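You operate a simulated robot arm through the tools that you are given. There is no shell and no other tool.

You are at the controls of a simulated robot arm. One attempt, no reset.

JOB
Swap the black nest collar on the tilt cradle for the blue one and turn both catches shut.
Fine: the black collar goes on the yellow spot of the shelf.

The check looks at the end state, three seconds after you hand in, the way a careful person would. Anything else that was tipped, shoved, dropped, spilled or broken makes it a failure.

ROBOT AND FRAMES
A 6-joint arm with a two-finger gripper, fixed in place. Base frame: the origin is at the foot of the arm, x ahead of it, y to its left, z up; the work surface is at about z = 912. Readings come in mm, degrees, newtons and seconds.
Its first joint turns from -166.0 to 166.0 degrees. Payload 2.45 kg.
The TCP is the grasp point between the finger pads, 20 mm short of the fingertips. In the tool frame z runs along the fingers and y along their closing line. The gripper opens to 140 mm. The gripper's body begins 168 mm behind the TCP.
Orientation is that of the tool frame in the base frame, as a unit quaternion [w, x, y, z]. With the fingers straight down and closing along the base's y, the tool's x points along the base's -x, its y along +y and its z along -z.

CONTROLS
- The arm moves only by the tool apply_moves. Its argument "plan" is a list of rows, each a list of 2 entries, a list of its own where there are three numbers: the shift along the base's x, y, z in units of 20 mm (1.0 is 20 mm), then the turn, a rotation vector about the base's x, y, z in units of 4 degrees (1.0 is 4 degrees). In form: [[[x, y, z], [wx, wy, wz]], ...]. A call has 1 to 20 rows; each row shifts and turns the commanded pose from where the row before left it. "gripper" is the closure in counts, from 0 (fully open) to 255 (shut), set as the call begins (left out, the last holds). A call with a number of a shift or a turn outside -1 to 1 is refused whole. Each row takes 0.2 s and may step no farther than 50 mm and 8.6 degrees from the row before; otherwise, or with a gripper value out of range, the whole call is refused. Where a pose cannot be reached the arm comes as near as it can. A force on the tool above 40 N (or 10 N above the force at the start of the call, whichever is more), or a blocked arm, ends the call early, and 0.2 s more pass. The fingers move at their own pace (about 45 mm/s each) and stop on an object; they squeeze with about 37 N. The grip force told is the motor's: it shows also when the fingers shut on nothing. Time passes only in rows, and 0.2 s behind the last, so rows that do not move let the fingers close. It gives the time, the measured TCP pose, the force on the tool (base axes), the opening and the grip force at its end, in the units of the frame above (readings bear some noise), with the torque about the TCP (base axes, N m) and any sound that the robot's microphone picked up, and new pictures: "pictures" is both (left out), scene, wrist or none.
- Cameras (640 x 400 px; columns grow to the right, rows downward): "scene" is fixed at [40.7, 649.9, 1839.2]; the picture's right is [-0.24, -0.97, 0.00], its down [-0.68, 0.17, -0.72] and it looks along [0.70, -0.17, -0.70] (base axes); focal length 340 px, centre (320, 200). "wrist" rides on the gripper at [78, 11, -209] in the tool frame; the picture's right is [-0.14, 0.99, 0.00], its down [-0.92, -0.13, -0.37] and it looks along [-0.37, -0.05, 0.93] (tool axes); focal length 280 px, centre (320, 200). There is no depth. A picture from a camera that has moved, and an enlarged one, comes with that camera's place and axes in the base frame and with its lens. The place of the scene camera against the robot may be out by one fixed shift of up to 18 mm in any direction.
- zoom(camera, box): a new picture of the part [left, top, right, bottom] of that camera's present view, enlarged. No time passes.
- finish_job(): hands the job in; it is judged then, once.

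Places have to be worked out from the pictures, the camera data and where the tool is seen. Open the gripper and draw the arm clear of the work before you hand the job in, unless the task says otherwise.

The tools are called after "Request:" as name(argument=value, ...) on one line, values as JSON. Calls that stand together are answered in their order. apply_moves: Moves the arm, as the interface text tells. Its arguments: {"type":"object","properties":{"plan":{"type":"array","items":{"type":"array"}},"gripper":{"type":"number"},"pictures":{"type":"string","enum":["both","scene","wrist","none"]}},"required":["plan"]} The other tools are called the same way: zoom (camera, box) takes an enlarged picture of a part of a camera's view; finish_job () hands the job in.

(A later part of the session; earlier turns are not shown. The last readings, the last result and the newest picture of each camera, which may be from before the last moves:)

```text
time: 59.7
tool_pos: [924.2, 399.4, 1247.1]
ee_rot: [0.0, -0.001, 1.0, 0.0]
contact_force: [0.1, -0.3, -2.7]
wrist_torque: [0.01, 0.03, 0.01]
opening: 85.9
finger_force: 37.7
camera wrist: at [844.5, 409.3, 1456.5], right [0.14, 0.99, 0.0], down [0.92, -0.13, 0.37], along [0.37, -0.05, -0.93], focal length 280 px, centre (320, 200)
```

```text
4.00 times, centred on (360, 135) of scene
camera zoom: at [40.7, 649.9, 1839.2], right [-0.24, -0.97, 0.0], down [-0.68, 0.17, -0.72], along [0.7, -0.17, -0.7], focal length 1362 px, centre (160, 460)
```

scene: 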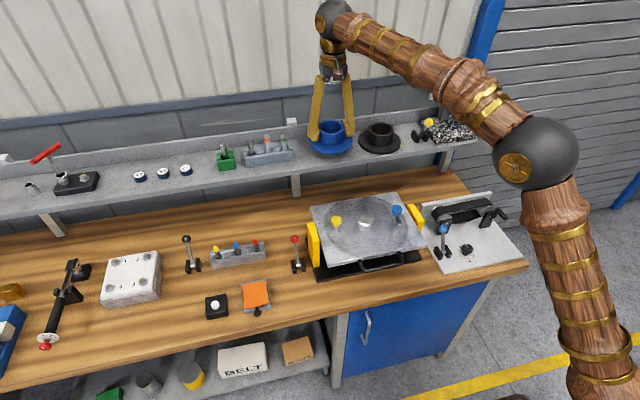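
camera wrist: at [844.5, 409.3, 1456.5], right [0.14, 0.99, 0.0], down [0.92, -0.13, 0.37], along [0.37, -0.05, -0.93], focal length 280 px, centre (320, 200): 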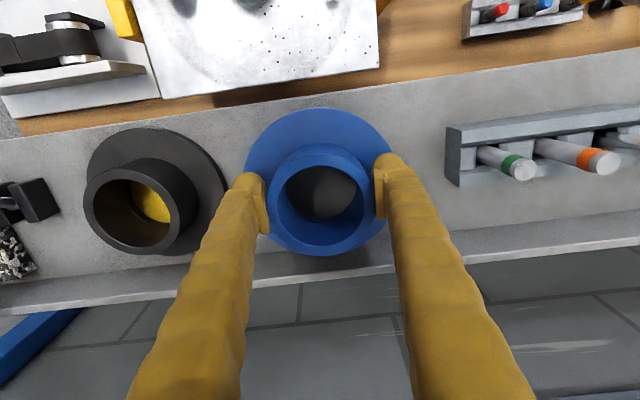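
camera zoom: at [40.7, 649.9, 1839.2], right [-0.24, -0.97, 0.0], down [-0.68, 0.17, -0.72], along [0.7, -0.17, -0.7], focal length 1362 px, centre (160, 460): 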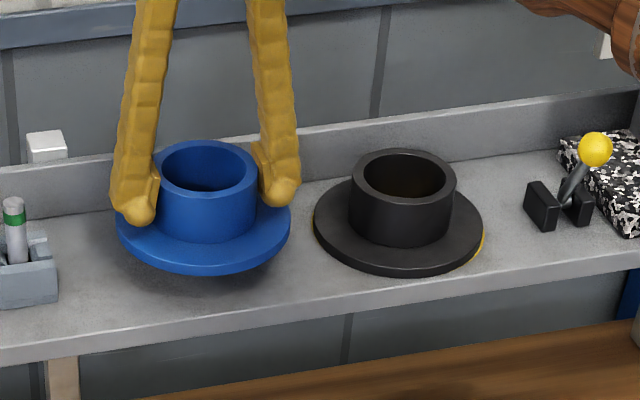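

Lifted cleanly. I rise to ~1295 and carry the blue collar back over the spigot at (707.5, 339.3).

Request:
apply_moves(plan=[[[0, 0, 0.8], [0, 0, 0]], [[0, 0, 0.8], [0, 0, 0]], [[0, 0, 0.8], [0, 0, 0]], [[-0.985, -0.275, 0], [0, 0, 0]], [[-0.985, -0.275, 0], [0, 0, 0]], [[-0.985, -0.275, 0], [0, 0, 0]], [[-0.985, -0.275, 0], [0, 0, 0]], [[-0.985, -0.275, 0], [0, 0, 0]], [[-0.985, -0.275, 0], [0, 0, 0]], [[-0.985, -0.275, 0], [0, 0, 0]], [[-0.985, -0.275, 0], [0, 0, 0]], [[-0.985, -0.275, 0], [0, 0, 0]], [[-0.985, -0.275, 0], [0, 0, 0]], [[-0.985, -0.275, 0], [0, 0, 0]], [[0, 0, 0], [0, 0, 0]]], pictures="both")

Request:
zoom(camera="wrist", box=[220, 80, 420, 280])

```text
time: 62.9
tool_pos: [707.2, 339.5, 1295.5]
ee_rot: [0.001, -0.001, 1.0, 0.001]
contact_force: [0.0, -0.3, -1.9]
wrist_torque: [-0.02, -0.02, 0.0]
opening: 85.5
finger_force: 37.0
camera wrist: at [628.0, 349.7, 1504.7], right [0.14, 0.99, 0.0], down [0.92, -0.13, 0.37], along [0.37, -0.05, -0.93], focal length 280 px, centre (320, 200)
```

scene: 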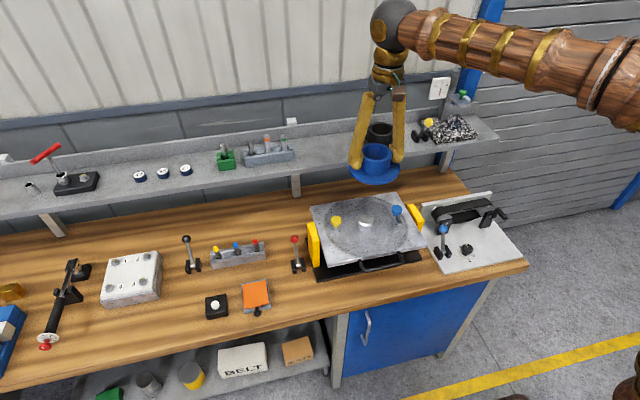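
wrist: 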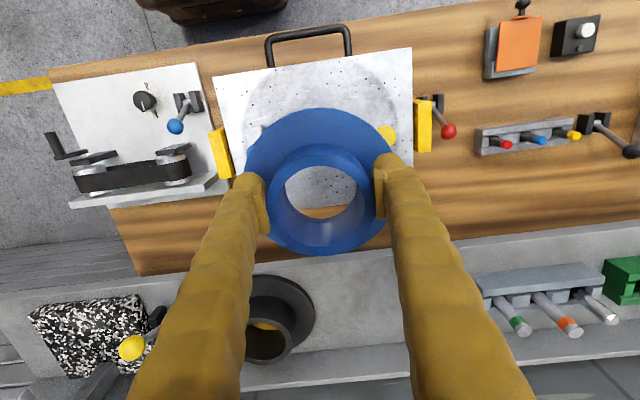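

```text
2.00 times, centred on (320, 180) of wrist
camera zoom: at [628.0, 349.7, 1504.7], right [0.14, 0.99, 0.0], down [0.92, -0.13, 0.37], along [0.37, -0.05, -0.93], focal length 561 px, centre (320, 240)
```

zoom: 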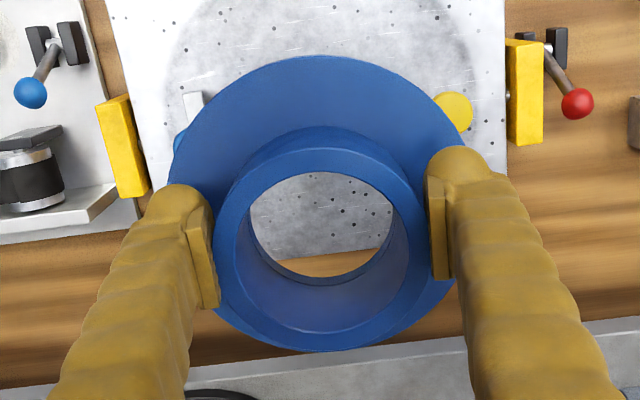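

The blue collar hangs over the spigot; from image comparison it sits about 1 mm further +x in the grip than the black one did, so I shift −1 mm and descend to z ≈ 1112, just above the spigot.

Request:
apply_moves(plan=[[[-0.05, -0.01, -0.9], [0, 0, 0]], [[0, 0, -0.92], [0, 0, 0]], [[0, 0, -0.92], [0, 0, 0]], [[0, 0, -0.92], [0, 0, 0]], [[0, 0, -0.92], [0, 0, 0]], [[0, 0, -0.92], [0, 0, 0]], [[0, 0, -0.92], [0, 0, 0]], [[0, 0, -0.92], [0, 0, 0]], [[0, 0, -0.92], [0, 0, 0]], [[0, 0, -0.92], [0, 0, 0]], [[0, 0, 0], [0, 0, 0]]], pictures="both")

Request:
zoom(camera="wrist", box=[220, 80, 420, 280])

Request:
zoom(camera="scene", box=[310, 170, 420, 250])

```text
time: 65.3
tool_pos: [706.2, 336.5, 1111.8]
ee_rot: [0.0, -0.001, 1.0, -0.001]
contact_force: [0.2, 0.3, -2.0]
wrist_torque: [0.0, 0.01, -0.01]
opening: 85.5
finger_force: 36.6
camera wrist: at [626.6, 346.8, 1321.1], right [0.14, 0.99, 0.0], down [0.92, -0.13, 0.37], along [0.37, -0.05, -0.93], focal length 280 px, centre (320, 200)
```

scene: 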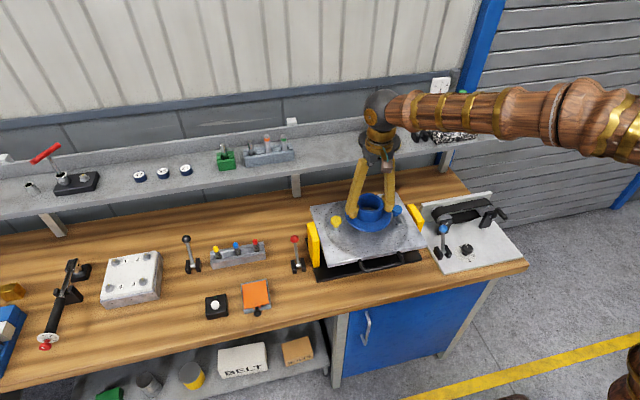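
wrist: 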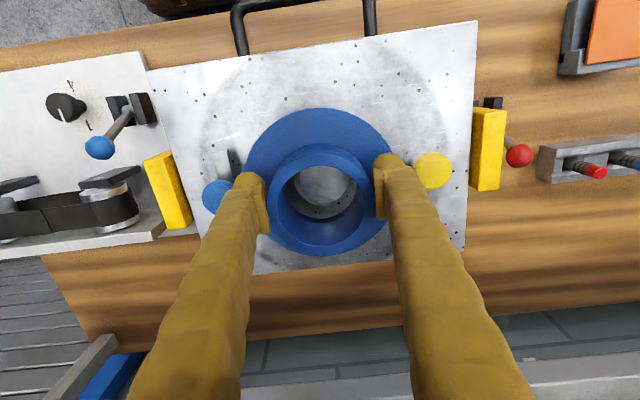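

```text
2.00 times, centred on (320, 180) of wrist
camera zoom: at [626.6, 346.8, 1321.1], right [0.14, 0.99, 0.0], down [0.92, -0.13, 0.37], along [0.37, -0.05, -0.93], focal length 561 px, centre (320, 240)
```

zoom: 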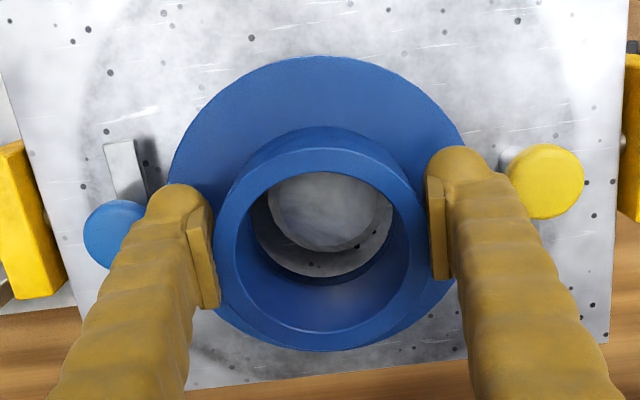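

```text
5.00 times, centred on (365, 210) of scene
camera zoom: at [40.7, 649.9, 1839.2], right [-0.24, -0.97, 0.0], down [-0.68, 0.17, -0.72], along [0.7, -0.17, -0.7], focal length 1702 px, centre (95, 150)
```

zoom: 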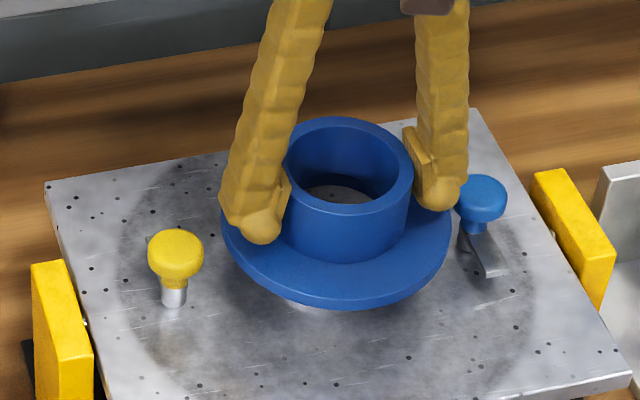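

The reading suggests the tool may be a few mm off in y, so I enlarge the view down the bore to compare bore and spigot directly.

Request:
zoom(camera="wrist", box=[280, 150, 370, 230])

```text
5.00 times, centred on (325, 190) of wrist
camera zoom: at [626.6, 346.8, 1321.1], right [0.14, 0.99, 0.0], down [0.92, -0.13, 0.37], along [0.37, -0.05, -0.93], focal length 1402 px, centre (295, 250)
```

zoom: 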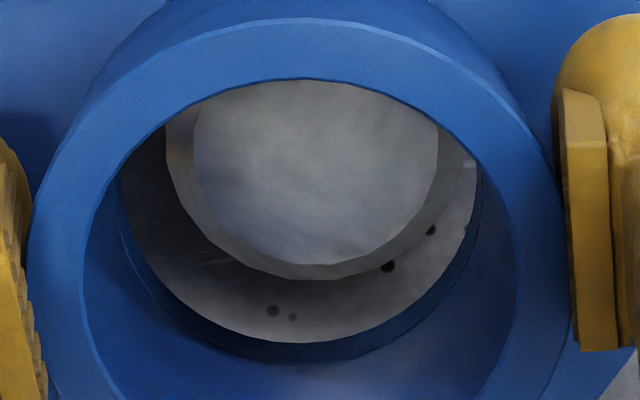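

Looking down the bore, the spigot lies about 3 mm toward +y of the bore axis while x agrees within a millimetre. I shift +3 mm in y and lower 22 mm, watching forces.

Request:
apply_moves(plan=[[[-0.02, 0.15, 0], [0, 0, 0]], [[0, 0, -0.4], [0, 0, 0]], [[0, 0, -0.4], [0, 0, 0]], [[0, 0, -0.3], [0, 0, 0]], [[0, 0, 0], [0, 0, 0]]], pictures="both")

Request:
zoom(camera="wrist", box=[280, 150, 370, 230])

Request:
zoom(camera="scene", box=[310, 170, 420, 250])

```text
time: 66.5
tool_pos: [704.6, 339.2, 1090.7]
ee_rot: [0.0, -0.001, 1.0, 0.0]
contact_force: [-0.2, -0.2, -3.0]
wrist_torque: [-0.01, 0.03, 0.03]
opening: 85.3
finger_force: 37.3
camera wrist: at [625.5, 350.1, 1299.2], right [0.14, 0.99, 0.0], down [0.92, -0.13, 0.37], along [0.37, -0.05, -0.93], focal length 280 px, centre (320, 200)
```

scene: 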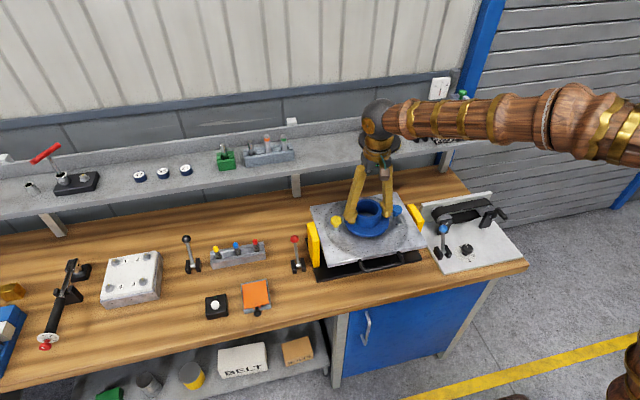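
wrist: 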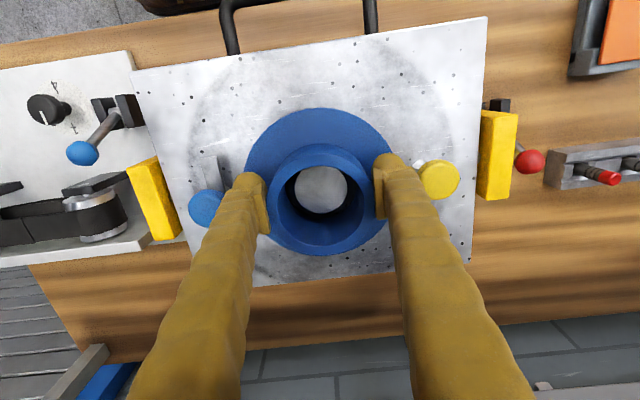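

```text
5.00 times, centred on (325, 190) of wrist
camera zoom: at [625.5, 350.1, 1299.2], right [0.14, 0.99, 0.0], down [0.92, -0.13, 0.37], along [0.37, -0.05, -0.93], focal length 1402 px, centre (295, 250)
```

zoom: 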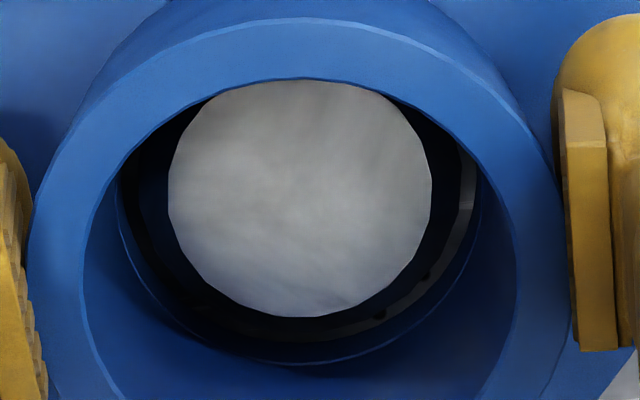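

```text
5.00 times, centred on (365, 210) of scene
camera zoom: at [40.7, 649.9, 1839.2], right [-0.24, -0.97, 0.0], down [-0.68, 0.17, -0.72], along [0.7, -0.17, -0.7], focal length 1702 px, centre (95, 150)
```

zoom: 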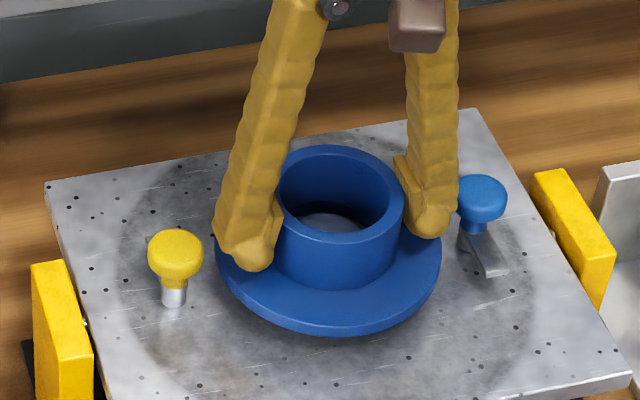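

Now bore and spigot are concentric in the picture. I lower in 2 mm steps.

Request:
apply_moves(plan=[[[0, 0, -0.1], [0, 0, 0]], [[0, 0, -0.1], [0, 0, 0]], [[0, 0, -0.1], [0, 0, 0]], [[0, 0, -0.1], [0, 0, 0]], [[0, 0, -0.1], [0, 0, 0]], [[0, 0, 0], [0, 0, 0]]], pictures="none")

Request:
apply_moves(plan=[[[0, 0, -0.1], [0, 0, 0]], [[0, 0, -0.1], [0, 0, 0]], [[0, 0, 0], [0, 0, 0]]], pictures="scene")

Request:
zoom(camera="scene", box=[310, 170, 420, 250])

```text
time: 67.9
tool_pos: [705.7, 341.1, 1080.6]
ee_rot: [0.002, -0.001, 1.0, 0.001]
contact_force: [-0.8, 0.7, -2.7]
wrist_torque: [0.0, 0.04, 0.0]
opening: 85.3
finger_force: 37.2
```

```text
time: 68.7
tool_pos: [705.4, 340.7, 1075.7]
ee_rot: [0.001, -0.001, 1.0, -0.001]
contact_force: [1.3, -0.4, -1.7]
wrist_torque: [0.03, 0.02, -0.01]
opening: 85.1
finger_force: 37.0
```

scene: 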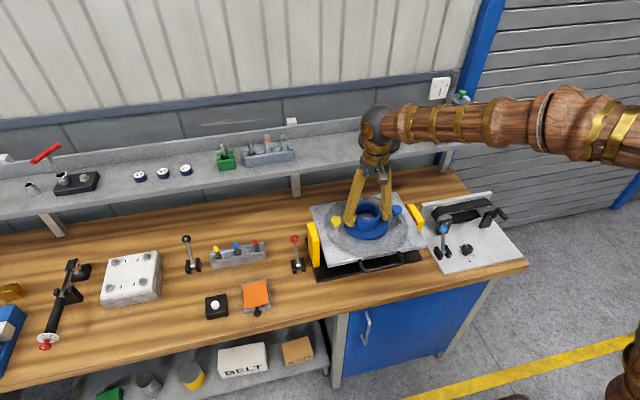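

```text
5.00 times, centred on (365, 210) of scene
camera zoom: at [40.7, 649.9, 1839.2], right [-0.24, -0.97, 0.0], down [-0.68, 0.17, -0.72], along [0.7, -0.17, -0.7], focal length 1702 px, centre (95, 150)
```

zoom: 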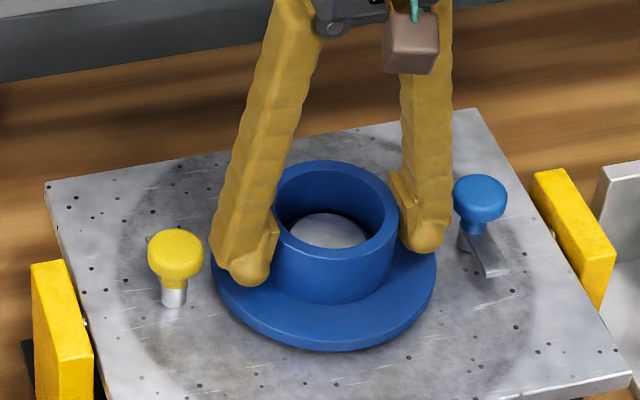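

Sliding down freely with no side load; about 3–4 mm remain. I continue in 1 mm steps.

Request:
apply_moves(plan=[[[0, 0, -0.05], [0, 0, 0]], [[0, 0, -0.05], [0, 0, 0]]], pictures="none")

Request:
apply_moves(plan=[[[0, 0, -0.05], [0, 0, 0]]], pictures="none")

Request:
apply_moves(plan=[[[0, 0, -0.04], [0, 0, 0]]], pictures="none")

```text
time: 69.3
tool_pos: [705.8, 341.6, 1073.2]
ee_rot: [0.001, -0.001, 1.0, 0.001]
contact_force: [-1.0, -0.7, -2.3]
wrist_torque: [-0.01, 0.0, -0.01]
opening: 85.1
finger_force: 37.3
```

```text
time: 69.7
tool_pos: [705.7, 341.2, 1073.3]
ee_rot: [0.001, 0.0, 1.0, -0.001]
contact_force: [0.0, 0.3, -2.3]
wrist_torque: [-0.02, -0.04, 0.03]
opening: 85.3
finger_force: 36.5
```

```text
time: 70.1
tool_pos: [707.0, 341.5, 1073.0]
ee_rot: [0.002, -0.001, 1.0, 0.0]
contact_force: [0.2, 0.2, -2.5]
wrist_torque: [-0.02, 0.02, -0.01]
opening: 85.2
finger_force: 36.7
```

Still unloaded contact-free (−2.5 N); a few more 1 mm steps.

Request:
apply_moves(plan=[[[0, 0, -0.05], [0, 0, 0]]], pictures="none")

Request:
apply_moves(plan=[[[0, 0, -0.04], [0, 0, 0]]], pictures="none")

Request:
apply_moves(plan=[[[0, 0, -0.04], [0, 0, 0]]], pictures="scene")

Request:
zoom(camera="scene", box=[310, 170, 420, 250])

```text
time: 70.5
tool_pos: [705.9, 342.1, 1071.6]
ee_rot: [0.0, -0.001, 1.0, 0.0]
contact_force: [-0.7, 1.2, 0.8]
wrist_torque: [0.0, -0.18, 0.08]
opening: 85.3
finger_force: 37.0
```

```text
time: 70.9
tool_pos: [705.7, 341.6, 1071.2]
ee_rot: [0.001, -0.001, 1.0, 0.0]
contact_force: [-3.2, 4.1, 14.9]
wrist_torque: [-0.46, -0.05, -0.19]
opening: 85.1
finger_force: 37.0
```

```text
time: 71.3
tool_pos: [706.0, 340.6, 1072.0]
ee_rot: [0.002, -0.002, 1.0, 0.001]
contact_force: [3.9, 12.3, 35.7]
wrist_torque: [-0.38, -0.31, 0.0]
opening: 85.1
finger_force: 36.5
```

scene: 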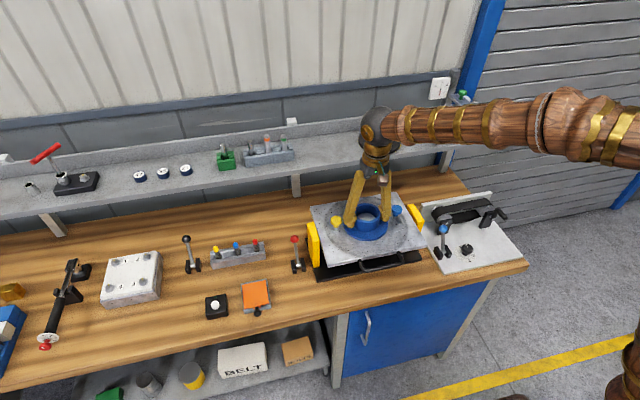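

```text
5.00 times, centred on (365, 210) of scene
camera zoom: at [40.7, 649.9, 1839.2], right [-0.24, -0.97, 0.0], down [-0.68, 0.17, -0.72], along [0.7, -0.17, -0.7], focal length 1702 px, centre (95, 150)
```

zoom: 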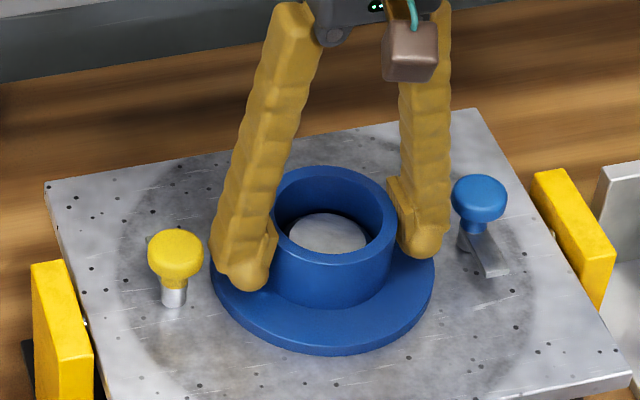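

The flange is down on the plate (same image row as the black one was) and the force rises firmly. I back off 1 mm, then open to ~104 mm and check.

Request:
apply_moves(plan=[[[0, 0, 0.06], [0, 0, 0]], [[0, 0, 0], [0, 0, 0]]], pictures="none")

Request:
apply_moves(plan=[[[0, 0, 0], [0, 0, 0]], [[0, 0, 0], [0, 0, 0]], [[0, 0, 0], [0, 0, 0]]], gripper=66, pictures="both")

Request:
zoom(camera="scene", box=[310, 170, 420, 250])

```text
time: 71.9
tool_pos: [705.1, 341.1, 1071.9]
ee_rot: [0.001, -0.001, 1.0, 0.0]
contact_force: [5.6, 11.5, 33.3]
wrist_torque: [0.23, -0.31, -0.06]
opening: 85.1
finger_force: 37.4
```

```text
time: 72.7
tool_pos: [706.4, 341.2, 1069.5]
ee_rot: [0.0, -0.001, 1.0, 0.001]
contact_force: [-0.5, -0.3, 0.6]
wrist_torque: [0.01, -0.02, 0.02]
opening: 104.0
finger_force: 0.0
camera wrist: at [626.6, 351.1, 1279.3], right [0.14, 0.99, 0.0], down [0.92, -0.13, 0.37], along [0.37, -0.05, -0.93], focal length 280 px, centre (320, 200)
```

scene: 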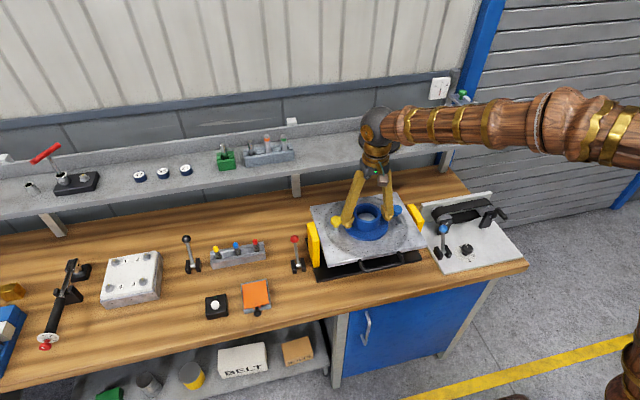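
wrist: 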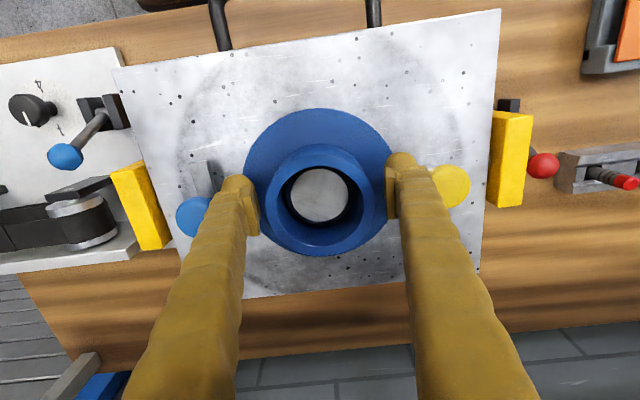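

```text
5.00 times, centred on (365, 210) of scene
camera zoom: at [40.7, 649.9, 1839.2], right [-0.24, -0.97, 0.0], down [-0.68, 0.17, -0.72], along [0.7, -0.17, -0.7], focal length 1702 px, centre (95, 150)
```

zoom: 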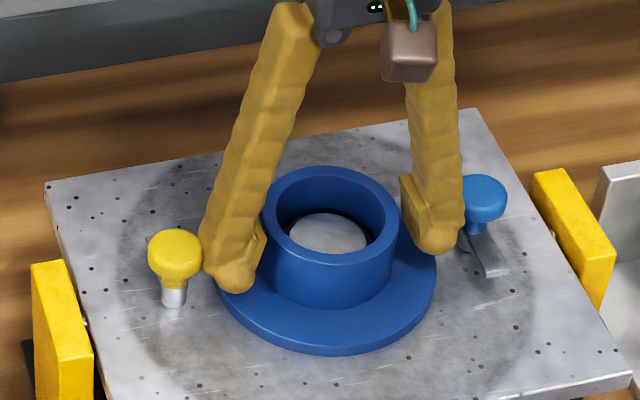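

The blue collar is seated flush and freed. I rise straight up clear of it, then move over the yellow knob at about (708.3, 437) and set a 50 mm opening.

Request:
apply_moves(plan=[[[0, 0, 0.5], [0, 0, 0]], [[0, 0, 1], [0, 0, 0]], [[0, 0, 1], [0, 0, 0]], [[0, 0, 1], [0, 0, 0]], [[0, 0, 1], [0, 0, 0]], [[0, 0, 0.3], [0, 0, 0]]], pictures="none")

Request:
apply_moves(plan=[[[0.025, 0.957, 0], [0, 0, 0]], [[0.025, 0.957, 0], [0, 0, 0]], [[0.025, 0.957, 0], [0, 0, 0]], [[0.025, 0.957, 0], [0, 0, 0]], [[0.025, 0.957, 0], [0, 0, 0]], [[0, 0, 0], [0, 0, 0]]], gripper=164, pictures="both")

Request:
zoom(camera="wrist", box=[180, 60, 420, 260])

```text
time: 74.1
tool_pos: [705.7, 339.4, 1166.5]
ee_rot: [0.001, 0.0, 1.0, 0.0]
contact_force: [0.2, 0.2, -0.3]
wrist_torque: [0.02, 0.03, -0.01]
opening: 103.6
finger_force: 0.1
```

```text
time: 75.5
tool_pos: [708.5, 438.5, 1166.9]
ee_rot: [0.002, -0.001, 1.0, 0.001]
contact_force: [0.2, -0.2, 0.2]
wrist_torque: [0.0, 0.0, 0.01]
opening: 50.1
finger_force: 0.1
camera wrist: at [630.0, 448.3, 1376.1], right [0.14, 0.99, 0.0], down [0.92, -0.13, 0.37], along [0.37, -0.05, -0.93], focal length 280 px, centre (320, 200)
```

scene: 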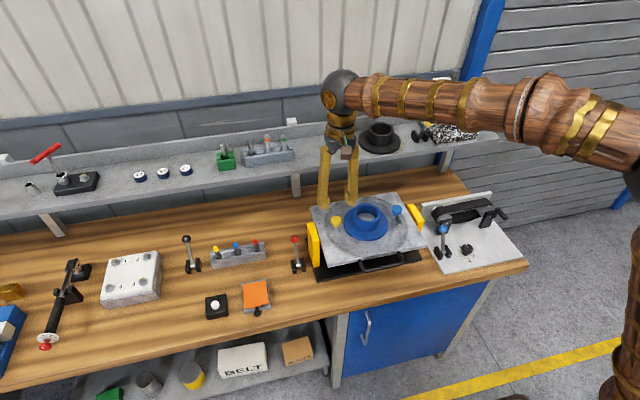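
wrist: 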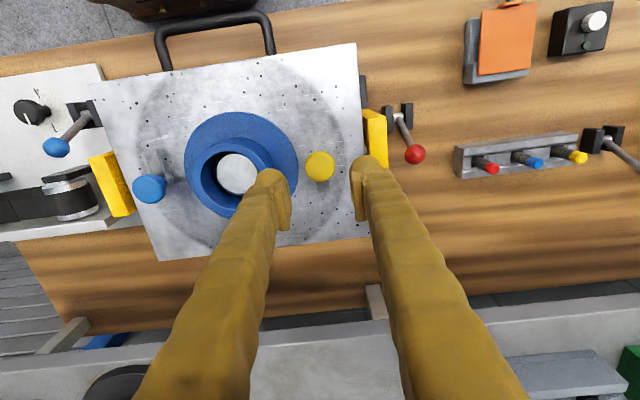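

```text
2.00 times, centred on (300, 160) of wrist
camera zoom: at [630.0, 448.3, 1376.1], right [0.14, 0.99, 0.0], down [0.92, -0.13, 0.37], along [0.37, -0.05, -0.93], focal length 561 px, centre (360, 280)
```

zoom: 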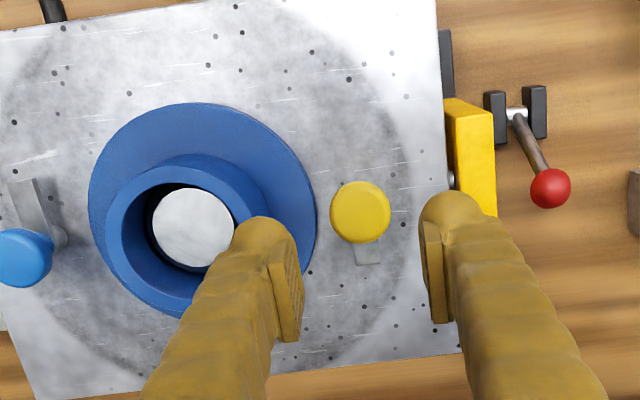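

The yellow knob reads at (707.7, 438), right between the fingers, arm at +x. I descend to z ≈ 1076 and close on the knob.

Request:
apply_moves(plan=[[[0, -0.02, -0.9], [0, 0, 0]], [[0, 0, -0.9], [0, 0, 0]], [[0, 0, -0.9], [0, 0, 0]], [[0, 0, -0.9], [0, 0, 0]], [[0, 0, -0.93], [0, 0, 0]], [[0, 0, 0], [0, 0, 0]]], pictures="wrist")

Request:
apply_moves(plan=[[[0, 0, 0], [0, 0, 0]], [[0, 0, 0], [0, 0, 0]], [[0, 0, 0], [0, 0, 0]]], gripper=255, pictures="wrist")

```text
time: 76.9
tool_pos: [710.2, 435.2, 1074.9]
ee_rot: [0.001, -0.001, 1.0, 0.0]
contact_force: [-0.3, -0.2, 0.7]
wrist_torque: [-0.03, 0.0, -0.02]
opening: 50.2
finger_force: 0.0
camera wrist: at [630.2, 445.7, 1284.4], right [0.14, 0.99, 0.0], down [0.92, -0.13, 0.37], along [0.37, -0.05, -0.93], focal length 280 px, centre (320, 200)
```

wrist: 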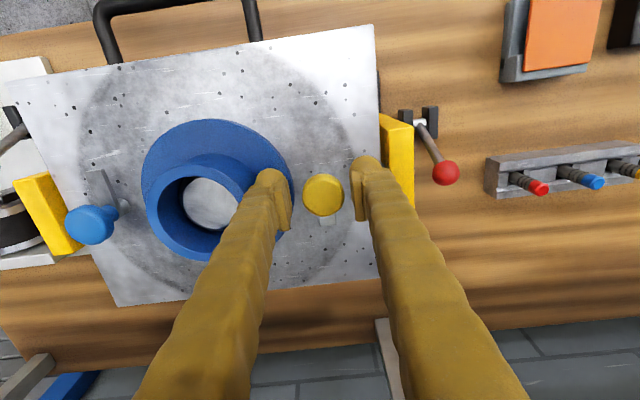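

```text
time: 77.8
tool_pos: [708.9, 438.3, 1075.4]
ee_rot: [0.0, -0.002, 1.0, 0.0]
contact_force: [1.4, 10.3, -5.3]
wrist_torque: [0.1, -0.16, 0.0]
opening: 30.0
finger_force: 45.4
stopped in row 3: the force on the tool passed its limit at 42 N (the readings are from after the stop); the commanded pose is now the measured one
camera wrist: at [629.9, 447.5, 1284.3], right [0.13, 0.99, 0.0], down [0.92, -0.13, 0.37], along [0.37, -0.05, -0.93], focal length 280 px, centre (320, 200)
```

wrist: 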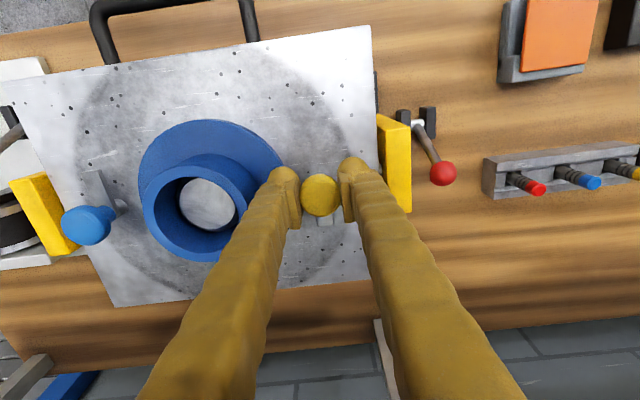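

Gripped the yellow knob. I twist it clockwise (−z) toward shut in stages, beginning with about 24° and a small +y correction.

Request:
apply_moves(plan=[[[0, 0.02, 0], [0, 0, -0.5]], [[0, 0, 0], [0, 0, -0.5]], [[0, 0, 0], [0, 0, -1]], [[0, 0, 0], [0, 0, -1]], [[0, 0, 0], [0, 0, -1]], [[0, 0, 0], [0, 0, -1]], [[0, 0, 0], [0, 0, -1]]], pictures="wrist")

Request:
zoom(camera="wrist", box=[250, 130, 410, 240])

```text
time: 79.4
tool_pos: [710.0, 439.4, 1075.2]
ee_rot: [0.001, 0.207, 0.978, 0.001]
contact_force: [-4.0, -2.4, -6.2]
wrist_torque: [0.04, 0.2, -0.01]
opening: 30.1
finger_force: 44.7
camera wrist: at [641.1, 479.2, 1284.5], right [0.53, 0.85, 0.0], down [0.79, -0.49, 0.37], along [0.31, -0.19, -0.93], focal length 280 px, centre (320, 200)
```

wrist: 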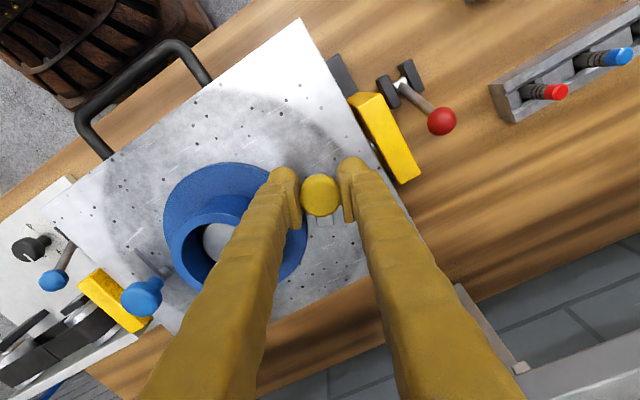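

```text
3.64 times, centred on (330, 185) of wrist
camera zoom: at [641.1, 479.2, 1284.5], right [0.53, 0.85, 0.0], down [0.79, -0.49, 0.37], along [0.31, -0.19, -0.93], focal length 1020 px, centre (284, 254)
```

zoom: 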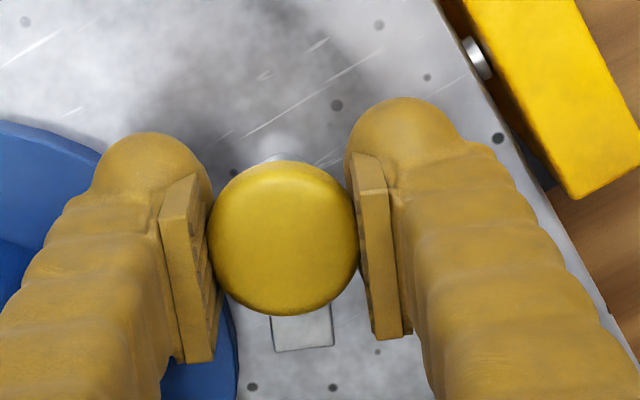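

The catch follows (arm between the fingers as before). I continue 40° more.

Request:
apply_moves(plan=[[[0, 0, 0], [0, 0, -1]], [[0, 0, 0], [0, 0, -1]], [[0, 0, 0], [0, 0, -1]], [[0, 0, 0], [0, 0, -1]], [[0, 0, 0], [0, 0, -1]], [[0, 0, 0], [0, 0, -1]], [[0, 0, 0], [0, 0, -1]], [[0, 0, 0], [0, 0, -1]], [[0, 0, 0], [0, 0, -1]], [[0, 0, 0], [0, 0, -1]]], pictures="wrist")

Request:
zoom(camera="wrist", box=[250, 130, 410, 240])

```text
time: 81.6
tool_pos: [710.3, 438.7, 1075.7]
ee_rot: [0.002, 0.529, 0.849, 0.001]
contact_force: [15.0, 27.5, -3.8]
wrist_torque: [-0.07, -0.46, 0.04]
opening: 29.7
finger_force: 45.5
camera wrist: at [683.2, 512.8, 1284.5], right [0.95, 0.31, 0.0], down [0.29, -0.88, 0.37], along [0.12, -0.35, -0.93], focal length 280 px, centre (320, 200)
```

wrist: 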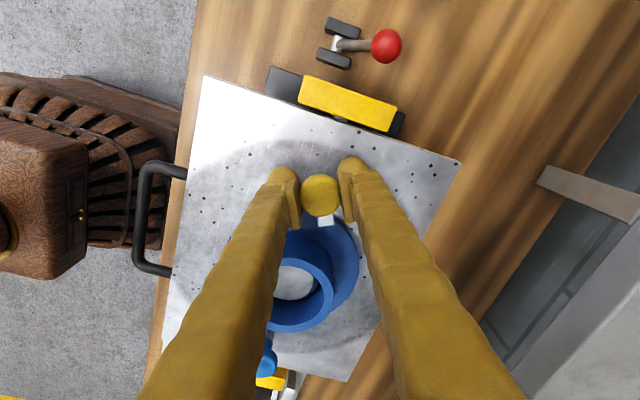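

```text
3.64 times, centred on (330, 185) of wrist
camera zoom: at [683.2, 512.8, 1284.5], right [0.95, 0.31, 0.0], down [0.29, -0.88, 0.37], along [0.12, -0.35, -0.93], focal length 1020 px, centre (284, 254)
```

zoom: 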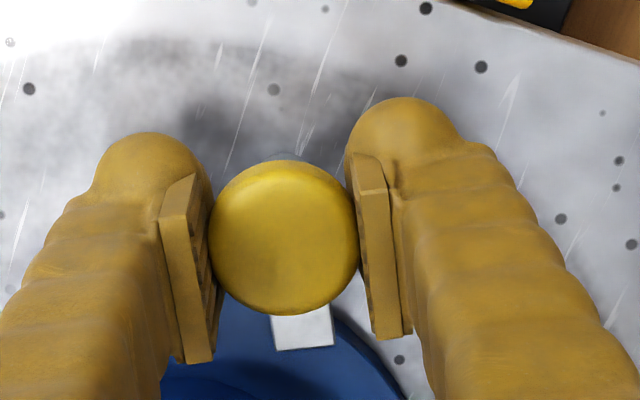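

The arm is moving over the blue flange freely (about 64° turned). I relieve the side load and turn the last ~24°.

Request:
apply_moves(plan=[[[0.03, 0.06, 0], [0, 0, 0]], [[0, 0, 0], [0, 0, -1]], [[0, 0, 0], [0, 0, -1]], [[0, 0, 0], [0, 0, -1]], [[0, 0, 0], [0, 0, -1]], [[0, 0, 0], [0, 0, -0.5]]], pictures="wrist")

Request:
zoom(camera="wrist", box=[250, 130, 410, 240])

```text
time: 83.0
tool_pos: [709.4, 438.9, 1076.5]
ee_rot: [0.001, 0.655, 0.756, 0.0]
contact_force: [-5.1, -9.3, 5.6]
wrist_torque: [-0.29, 0.06, -0.03]
opening: 30.1
finger_force: 45.1
camera wrist: at [708.1, 517.3, 1284.5], right [1.0, 0.0, 0.0], down [0.0, -0.93, 0.37], along [0.0, -0.37, -0.93], focal length 280 px, centre (320, 200)
```

wrist: 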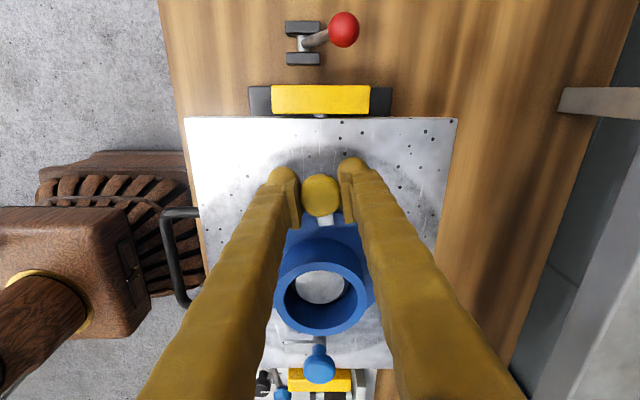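

```text
3.64 times, centred on (330, 185) of wrist
camera zoom: at [708.1, 517.3, 1284.5], right [1.0, 0.0, 0.0], down [0.0, -0.93, 0.37], along [0.0, -0.37, -0.93], focal length 1020 px, centre (284, 254)
```

zoom: 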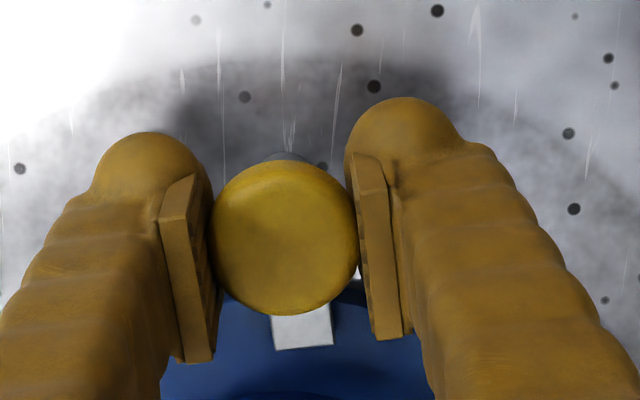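

About 82° turned; the arm still points a few degrees to +x of radial. I turn 6° more to bring it to the original shut line.

Request:
apply_moves(plan=[[[-0.01, -0.02, 0], [0, 0, -0.75]], [[0, 0, 0], [0, 0, -0.75]], [[0, 0, 0], [0, 0, 0]]], pictures="wrist")

Request:
zoom(camera="wrist", box=[250, 130, 410, 240])

```text
time: 83.8
tool_pos: [709.3, 437.4, 1076.6]
ee_rot: [0.002, 0.694, 0.72, 0.001]
contact_force: [-1.4, -9.2, 10.1]
wrist_torque: [-0.08, 0.03, -0.03]
opening: 29.8
finger_force: 44.9
camera wrist: at [716.3, 516.9, 1284.5], right [0.99, -0.1, 0.0], down [-0.09, -0.92, 0.37], along [-0.03, -0.37, -0.93], focal length 280 px, centre (320, 200)
```

wrist: 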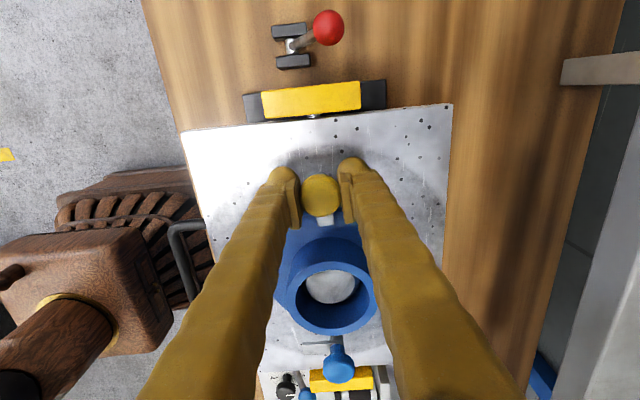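

```text
3.64 times, centred on (330, 185) of wrist
camera zoom: at [716.3, 516.9, 1284.5], right [0.99, -0.1, 0.0], down [-0.09, -0.92, 0.37], along [-0.03, -0.37, -0.93], focal length 1020 px, centre (284, 254)
```

zoom: 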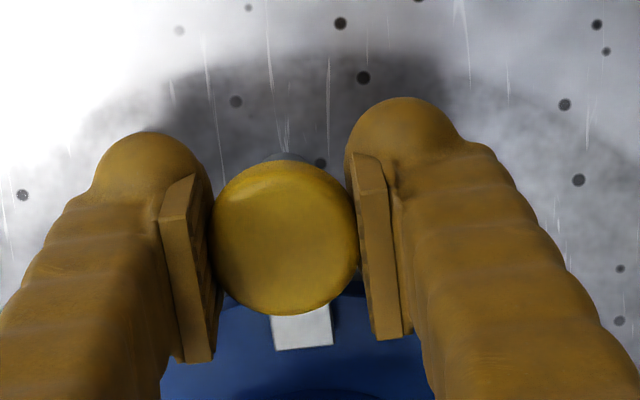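

At 88° total the arm should be back on its original radial line. I open to 50 mm, rise and inspect from above.

Request:
apply_moves(plan=[[[0, 0, 0], [0, 0, 0]], [[0, 0, 0], [0, 0, 0]], [[0, 0, 0], [0, 0, 0]], [[0, 0, 0.5], [0, 0, 0]], [[0, 0, 1], [0, 0, 0]], [[0, 0, 1], [0, 0, 0]], [[0, 0, 1], [0, 0, 0]], [[0, 0, 1], [0, 0, 0]], [[0, 0, 0], [0, 0, 0]]], gripper=164, pictures="both")

Request:
zoom(camera="wrist", box=[260, 110, 380, 210])

Request:
zoom(camera="scene", box=[310, 170, 420, 250])

```text
time: 85.8
tool_pos: [709.6, 439.3, 1166.6]
ee_rot: [0.002, 0.693, 0.721, 0.0]
contact_force: [-0.4, -0.5, 0.7]
wrist_torque: [-0.02, -0.03, 0.04]
opening: 49.9
finger_force: 0.1
camera wrist: at [715.7, 517.6, 1375.6], right [0.99, -0.1, 0.0], down [-0.09, -0.92, 0.37], along [-0.03, -0.37, -0.93], focal length 280 px, centre (320, 200)
```

scene: 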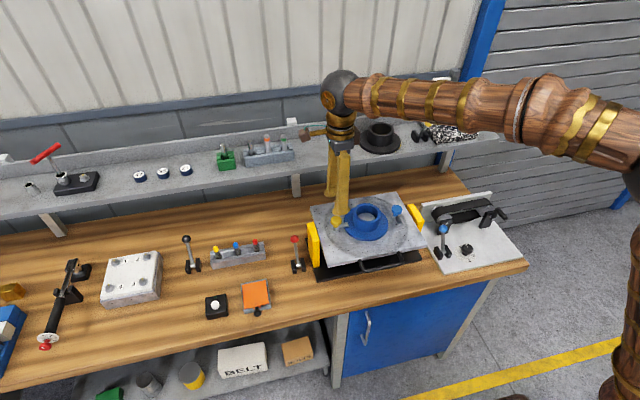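
wrist: 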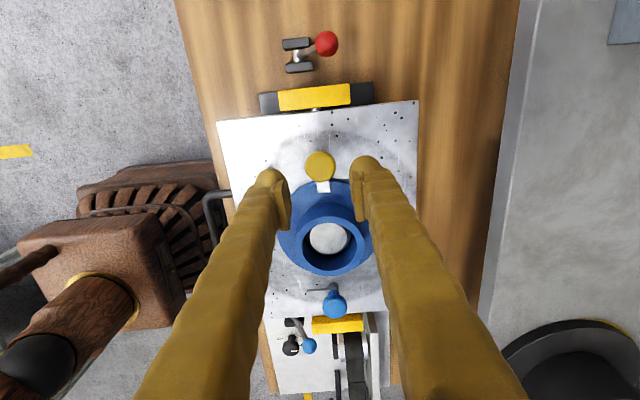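

```text
4.00 times, centred on (320, 160) of wrist
camera zoom: at [715.7, 517.6, 1375.6], right [0.99, -0.1, 0.0], down [-0.09, -0.92, 0.37], along [-0.03, -0.37, -0.93], focal length 1122 px, centre (320, 360)
```

zoom: 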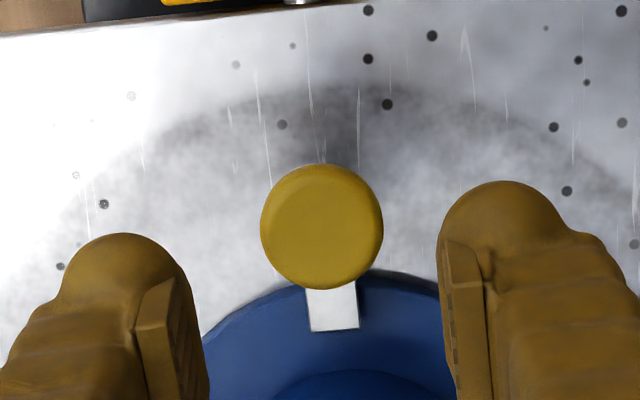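

```text
5.00 times, centred on (365, 210) of scene
camera zoom: at [40.7, 649.9, 1839.2], right [-0.24, -0.97, 0.0], down [-0.68, 0.17, -0.72], along [0.7, -0.17, -0.7], focal length 1702 px, centre (95, 150)
```

zoom: 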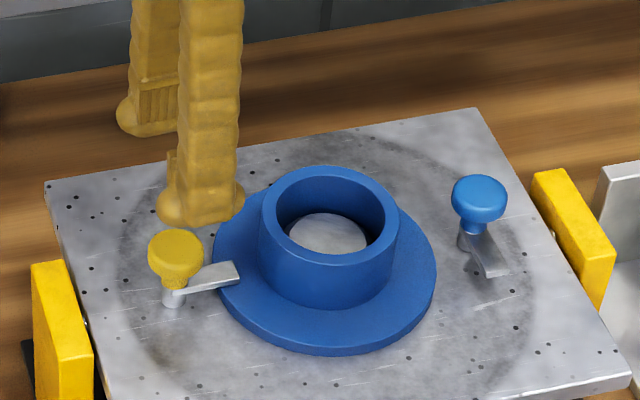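

The yellow catch lies radially over the blue flange again. Now I go to the blue knob (709, 243.5), yawing back +84° so the fingers straddle its −x-pointing arm.

Request:
apply_moves(plan=[[[0, -0.489, 0], [0, 0, 1]], [[0, -0.489, 0], [0, 0, 1]], [[0, -0.489, 0], [0, 0, 1]], [[0, -0.489, 0], [0, 0, 1]], [[0, -0.489, 0], [0, 0, 1]], [[0, -0.489, 0], [0, 0, 1]], [[0, -0.489, 0], [0, 0, 1]], [[0, -0.489, 0], [0, 0, 1]], [[0, -0.489, 0], [0, 0, 1]], [[0, -0.489, 0], [0, 0, 1]], [[0, -0.489, 0], [0, 0, 1]], [[0, -0.489, 0], [0, 0, 1]], [[0, -0.489, 0], [0, 0, 1]], [[0, -0.489, 0], [0, 0, 1]], [[0, -0.489, 0], [0, 0, 1]], [[0, -0.489, 0], [0, 0, 1]], [[0, -0.489, 0], [0, 0, 1]], [[0, -0.489, 0], [0, 0, 1]], [[0, -0.489, 0], [0, 0, 1]], [[0, -0.489, 0], [0, 0, 1]]], pictures="none")

Request:
apply_moves(plan=[[[0, 0, 0], [0, 0, 1]], [[0, 0, 0], [0, 0, 0]]], pictures="both")

Request:
zoom(camera="wrist", box=[240, 80, 480, 240])

```text
time: 90.0
tool_pos: [709.8, 242.2, 1165.6]
ee_rot: [0.0, 0.068, 0.998, 0.0]
contact_force: [0.8, -0.8, 0.9]
wrist_torque: [0.04, 0.0, -0.01]
opening: 49.9
finger_force: 0.0
```

```text
time: 90.6
tool_pos: [708.2, 242.6, 1165.9]
ee_rot: [0.001, 0.033, 0.999, 0.0]
contact_force: [0.0, 0.6, -0.2]
wrist_torque: [-0.01, 0.02, 0.06]
opening: 49.9
finger_force: 0.0
camera wrist: at [630.8, 257.4, 1374.3], right [0.2, 0.98, 0.0], down [0.91, -0.19, 0.37], along [0.36, -0.07, -0.93], focal length 280 px, centre (320, 200)
```

scene: 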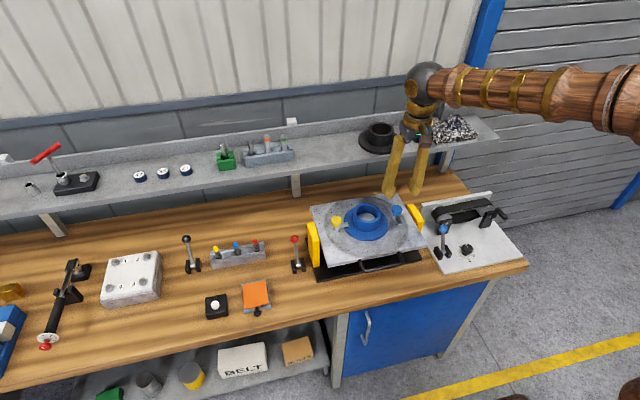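
wrist: 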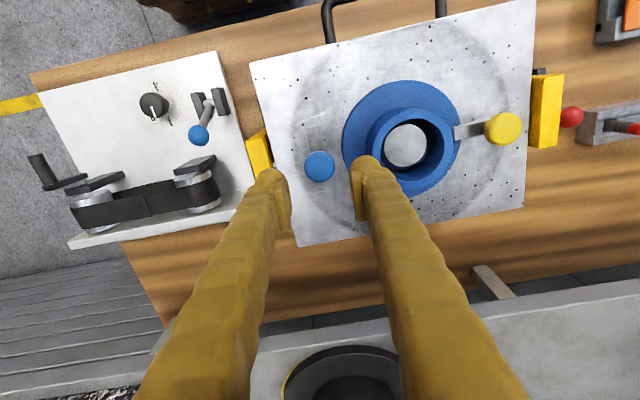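

```text
2.50 times, centred on (360, 160) of wrist
camera zoom: at [630.8, 257.4, 1374.3], right [0.2, 0.98, 0.0], down [0.91, -0.19, 0.37], along [0.36, -0.07, -0.93], focal length 701 px, centre (220, 300)
```

zoom: 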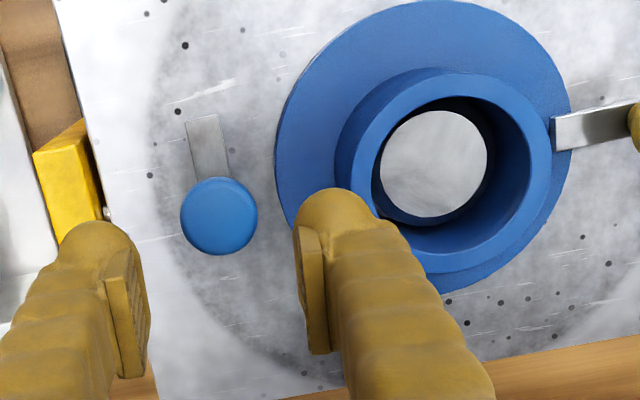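

The blue knob is between the fingers with its arm pointing −x. I descend to about z = 1078 and recheck centring before closing.

Request:
apply_moves(plan=[[[0, 0.03, -0.9], [0, 0, 0]], [[0, 0, -0.9], [0, 0, 0]], [[0, 0, -0.9], [0, 0, 0]], [[0, 0, -0.9], [0, 0, 0]], [[0, 0, -0.85], [0, 0, 0]], [[0, 0, 0], [0, 0, 0]]], pictures="wrist")

Request:
zoom(camera="wrist", box=[240, 130, 400, 240])

```text
time: 92.0
tool_pos: [709.4, 241.0, 1075.6]
ee_rot: [0.002, 0.034, 0.999, 0.001]
contact_force: [0.5, 0.1, -0.4]
wrist_torque: [0.02, 0.0, 0.0]
opening: 49.8
finger_force: 0.0
camera wrist: at [630.2, 256.7, 1285.4], right [0.2, 0.98, 0.0], down [0.91, -0.19, 0.37], along [0.36, -0.07, -0.93], focal length 280 px, centre (320, 200)
```

wrist: 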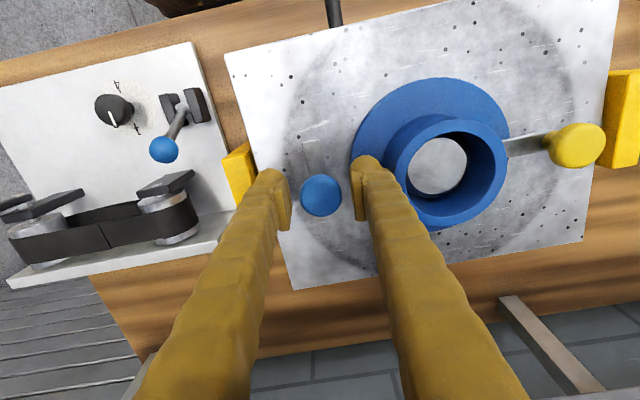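

```text
3.64 times, centred on (320, 185) of wrist
camera zoom: at [630.2, 256.7, 1285.4], right [0.2, 0.98, 0.0], down [0.91, -0.19, 0.37], along [0.36, -0.07, -0.93], focal length 1020 px, centre (320, 254)
```

zoom: 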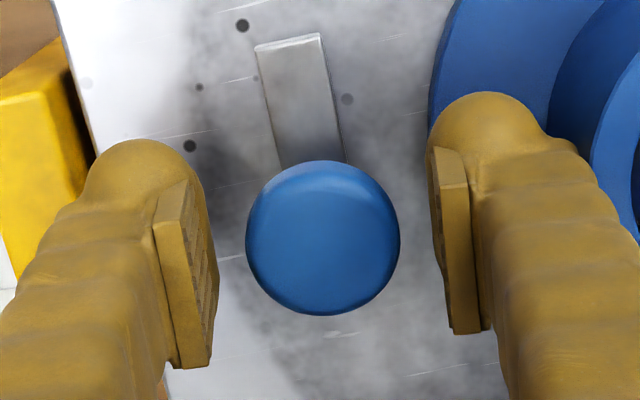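

The knob is centred between the pads. I close on it.

Request:
apply_moves(plan=[[[0, 0, 0], [0, 0, 0]], [[0, 0, 0], [0, 0, 0]], [[0, 0, 0], [0, 0, 0]]], gripper=255, pictures="wrist")

```text
time: 92.8
tool_pos: [708.7, 241.9, 1077.4]
ee_rot: [0.001, 0.033, 0.999, 0.0]
contact_force: [1.7, 10.9, -3.5]
wrist_torque: [0.03, -0.04, -0.03]
opening: 30.0
finger_force: 38.9
camera wrist: at [630.2, 257.0, 1285.4], right [0.2, 0.98, 0.0], down [0.91, -0.19, 0.37], along [0.36, -0.07, -0.93], focal length 280 px, centre (320, 200)
```

wrist: 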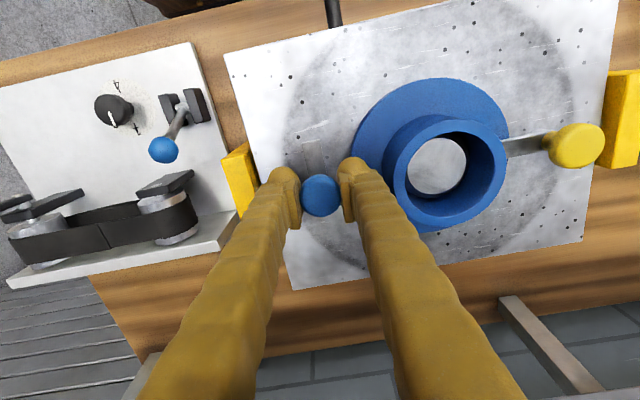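

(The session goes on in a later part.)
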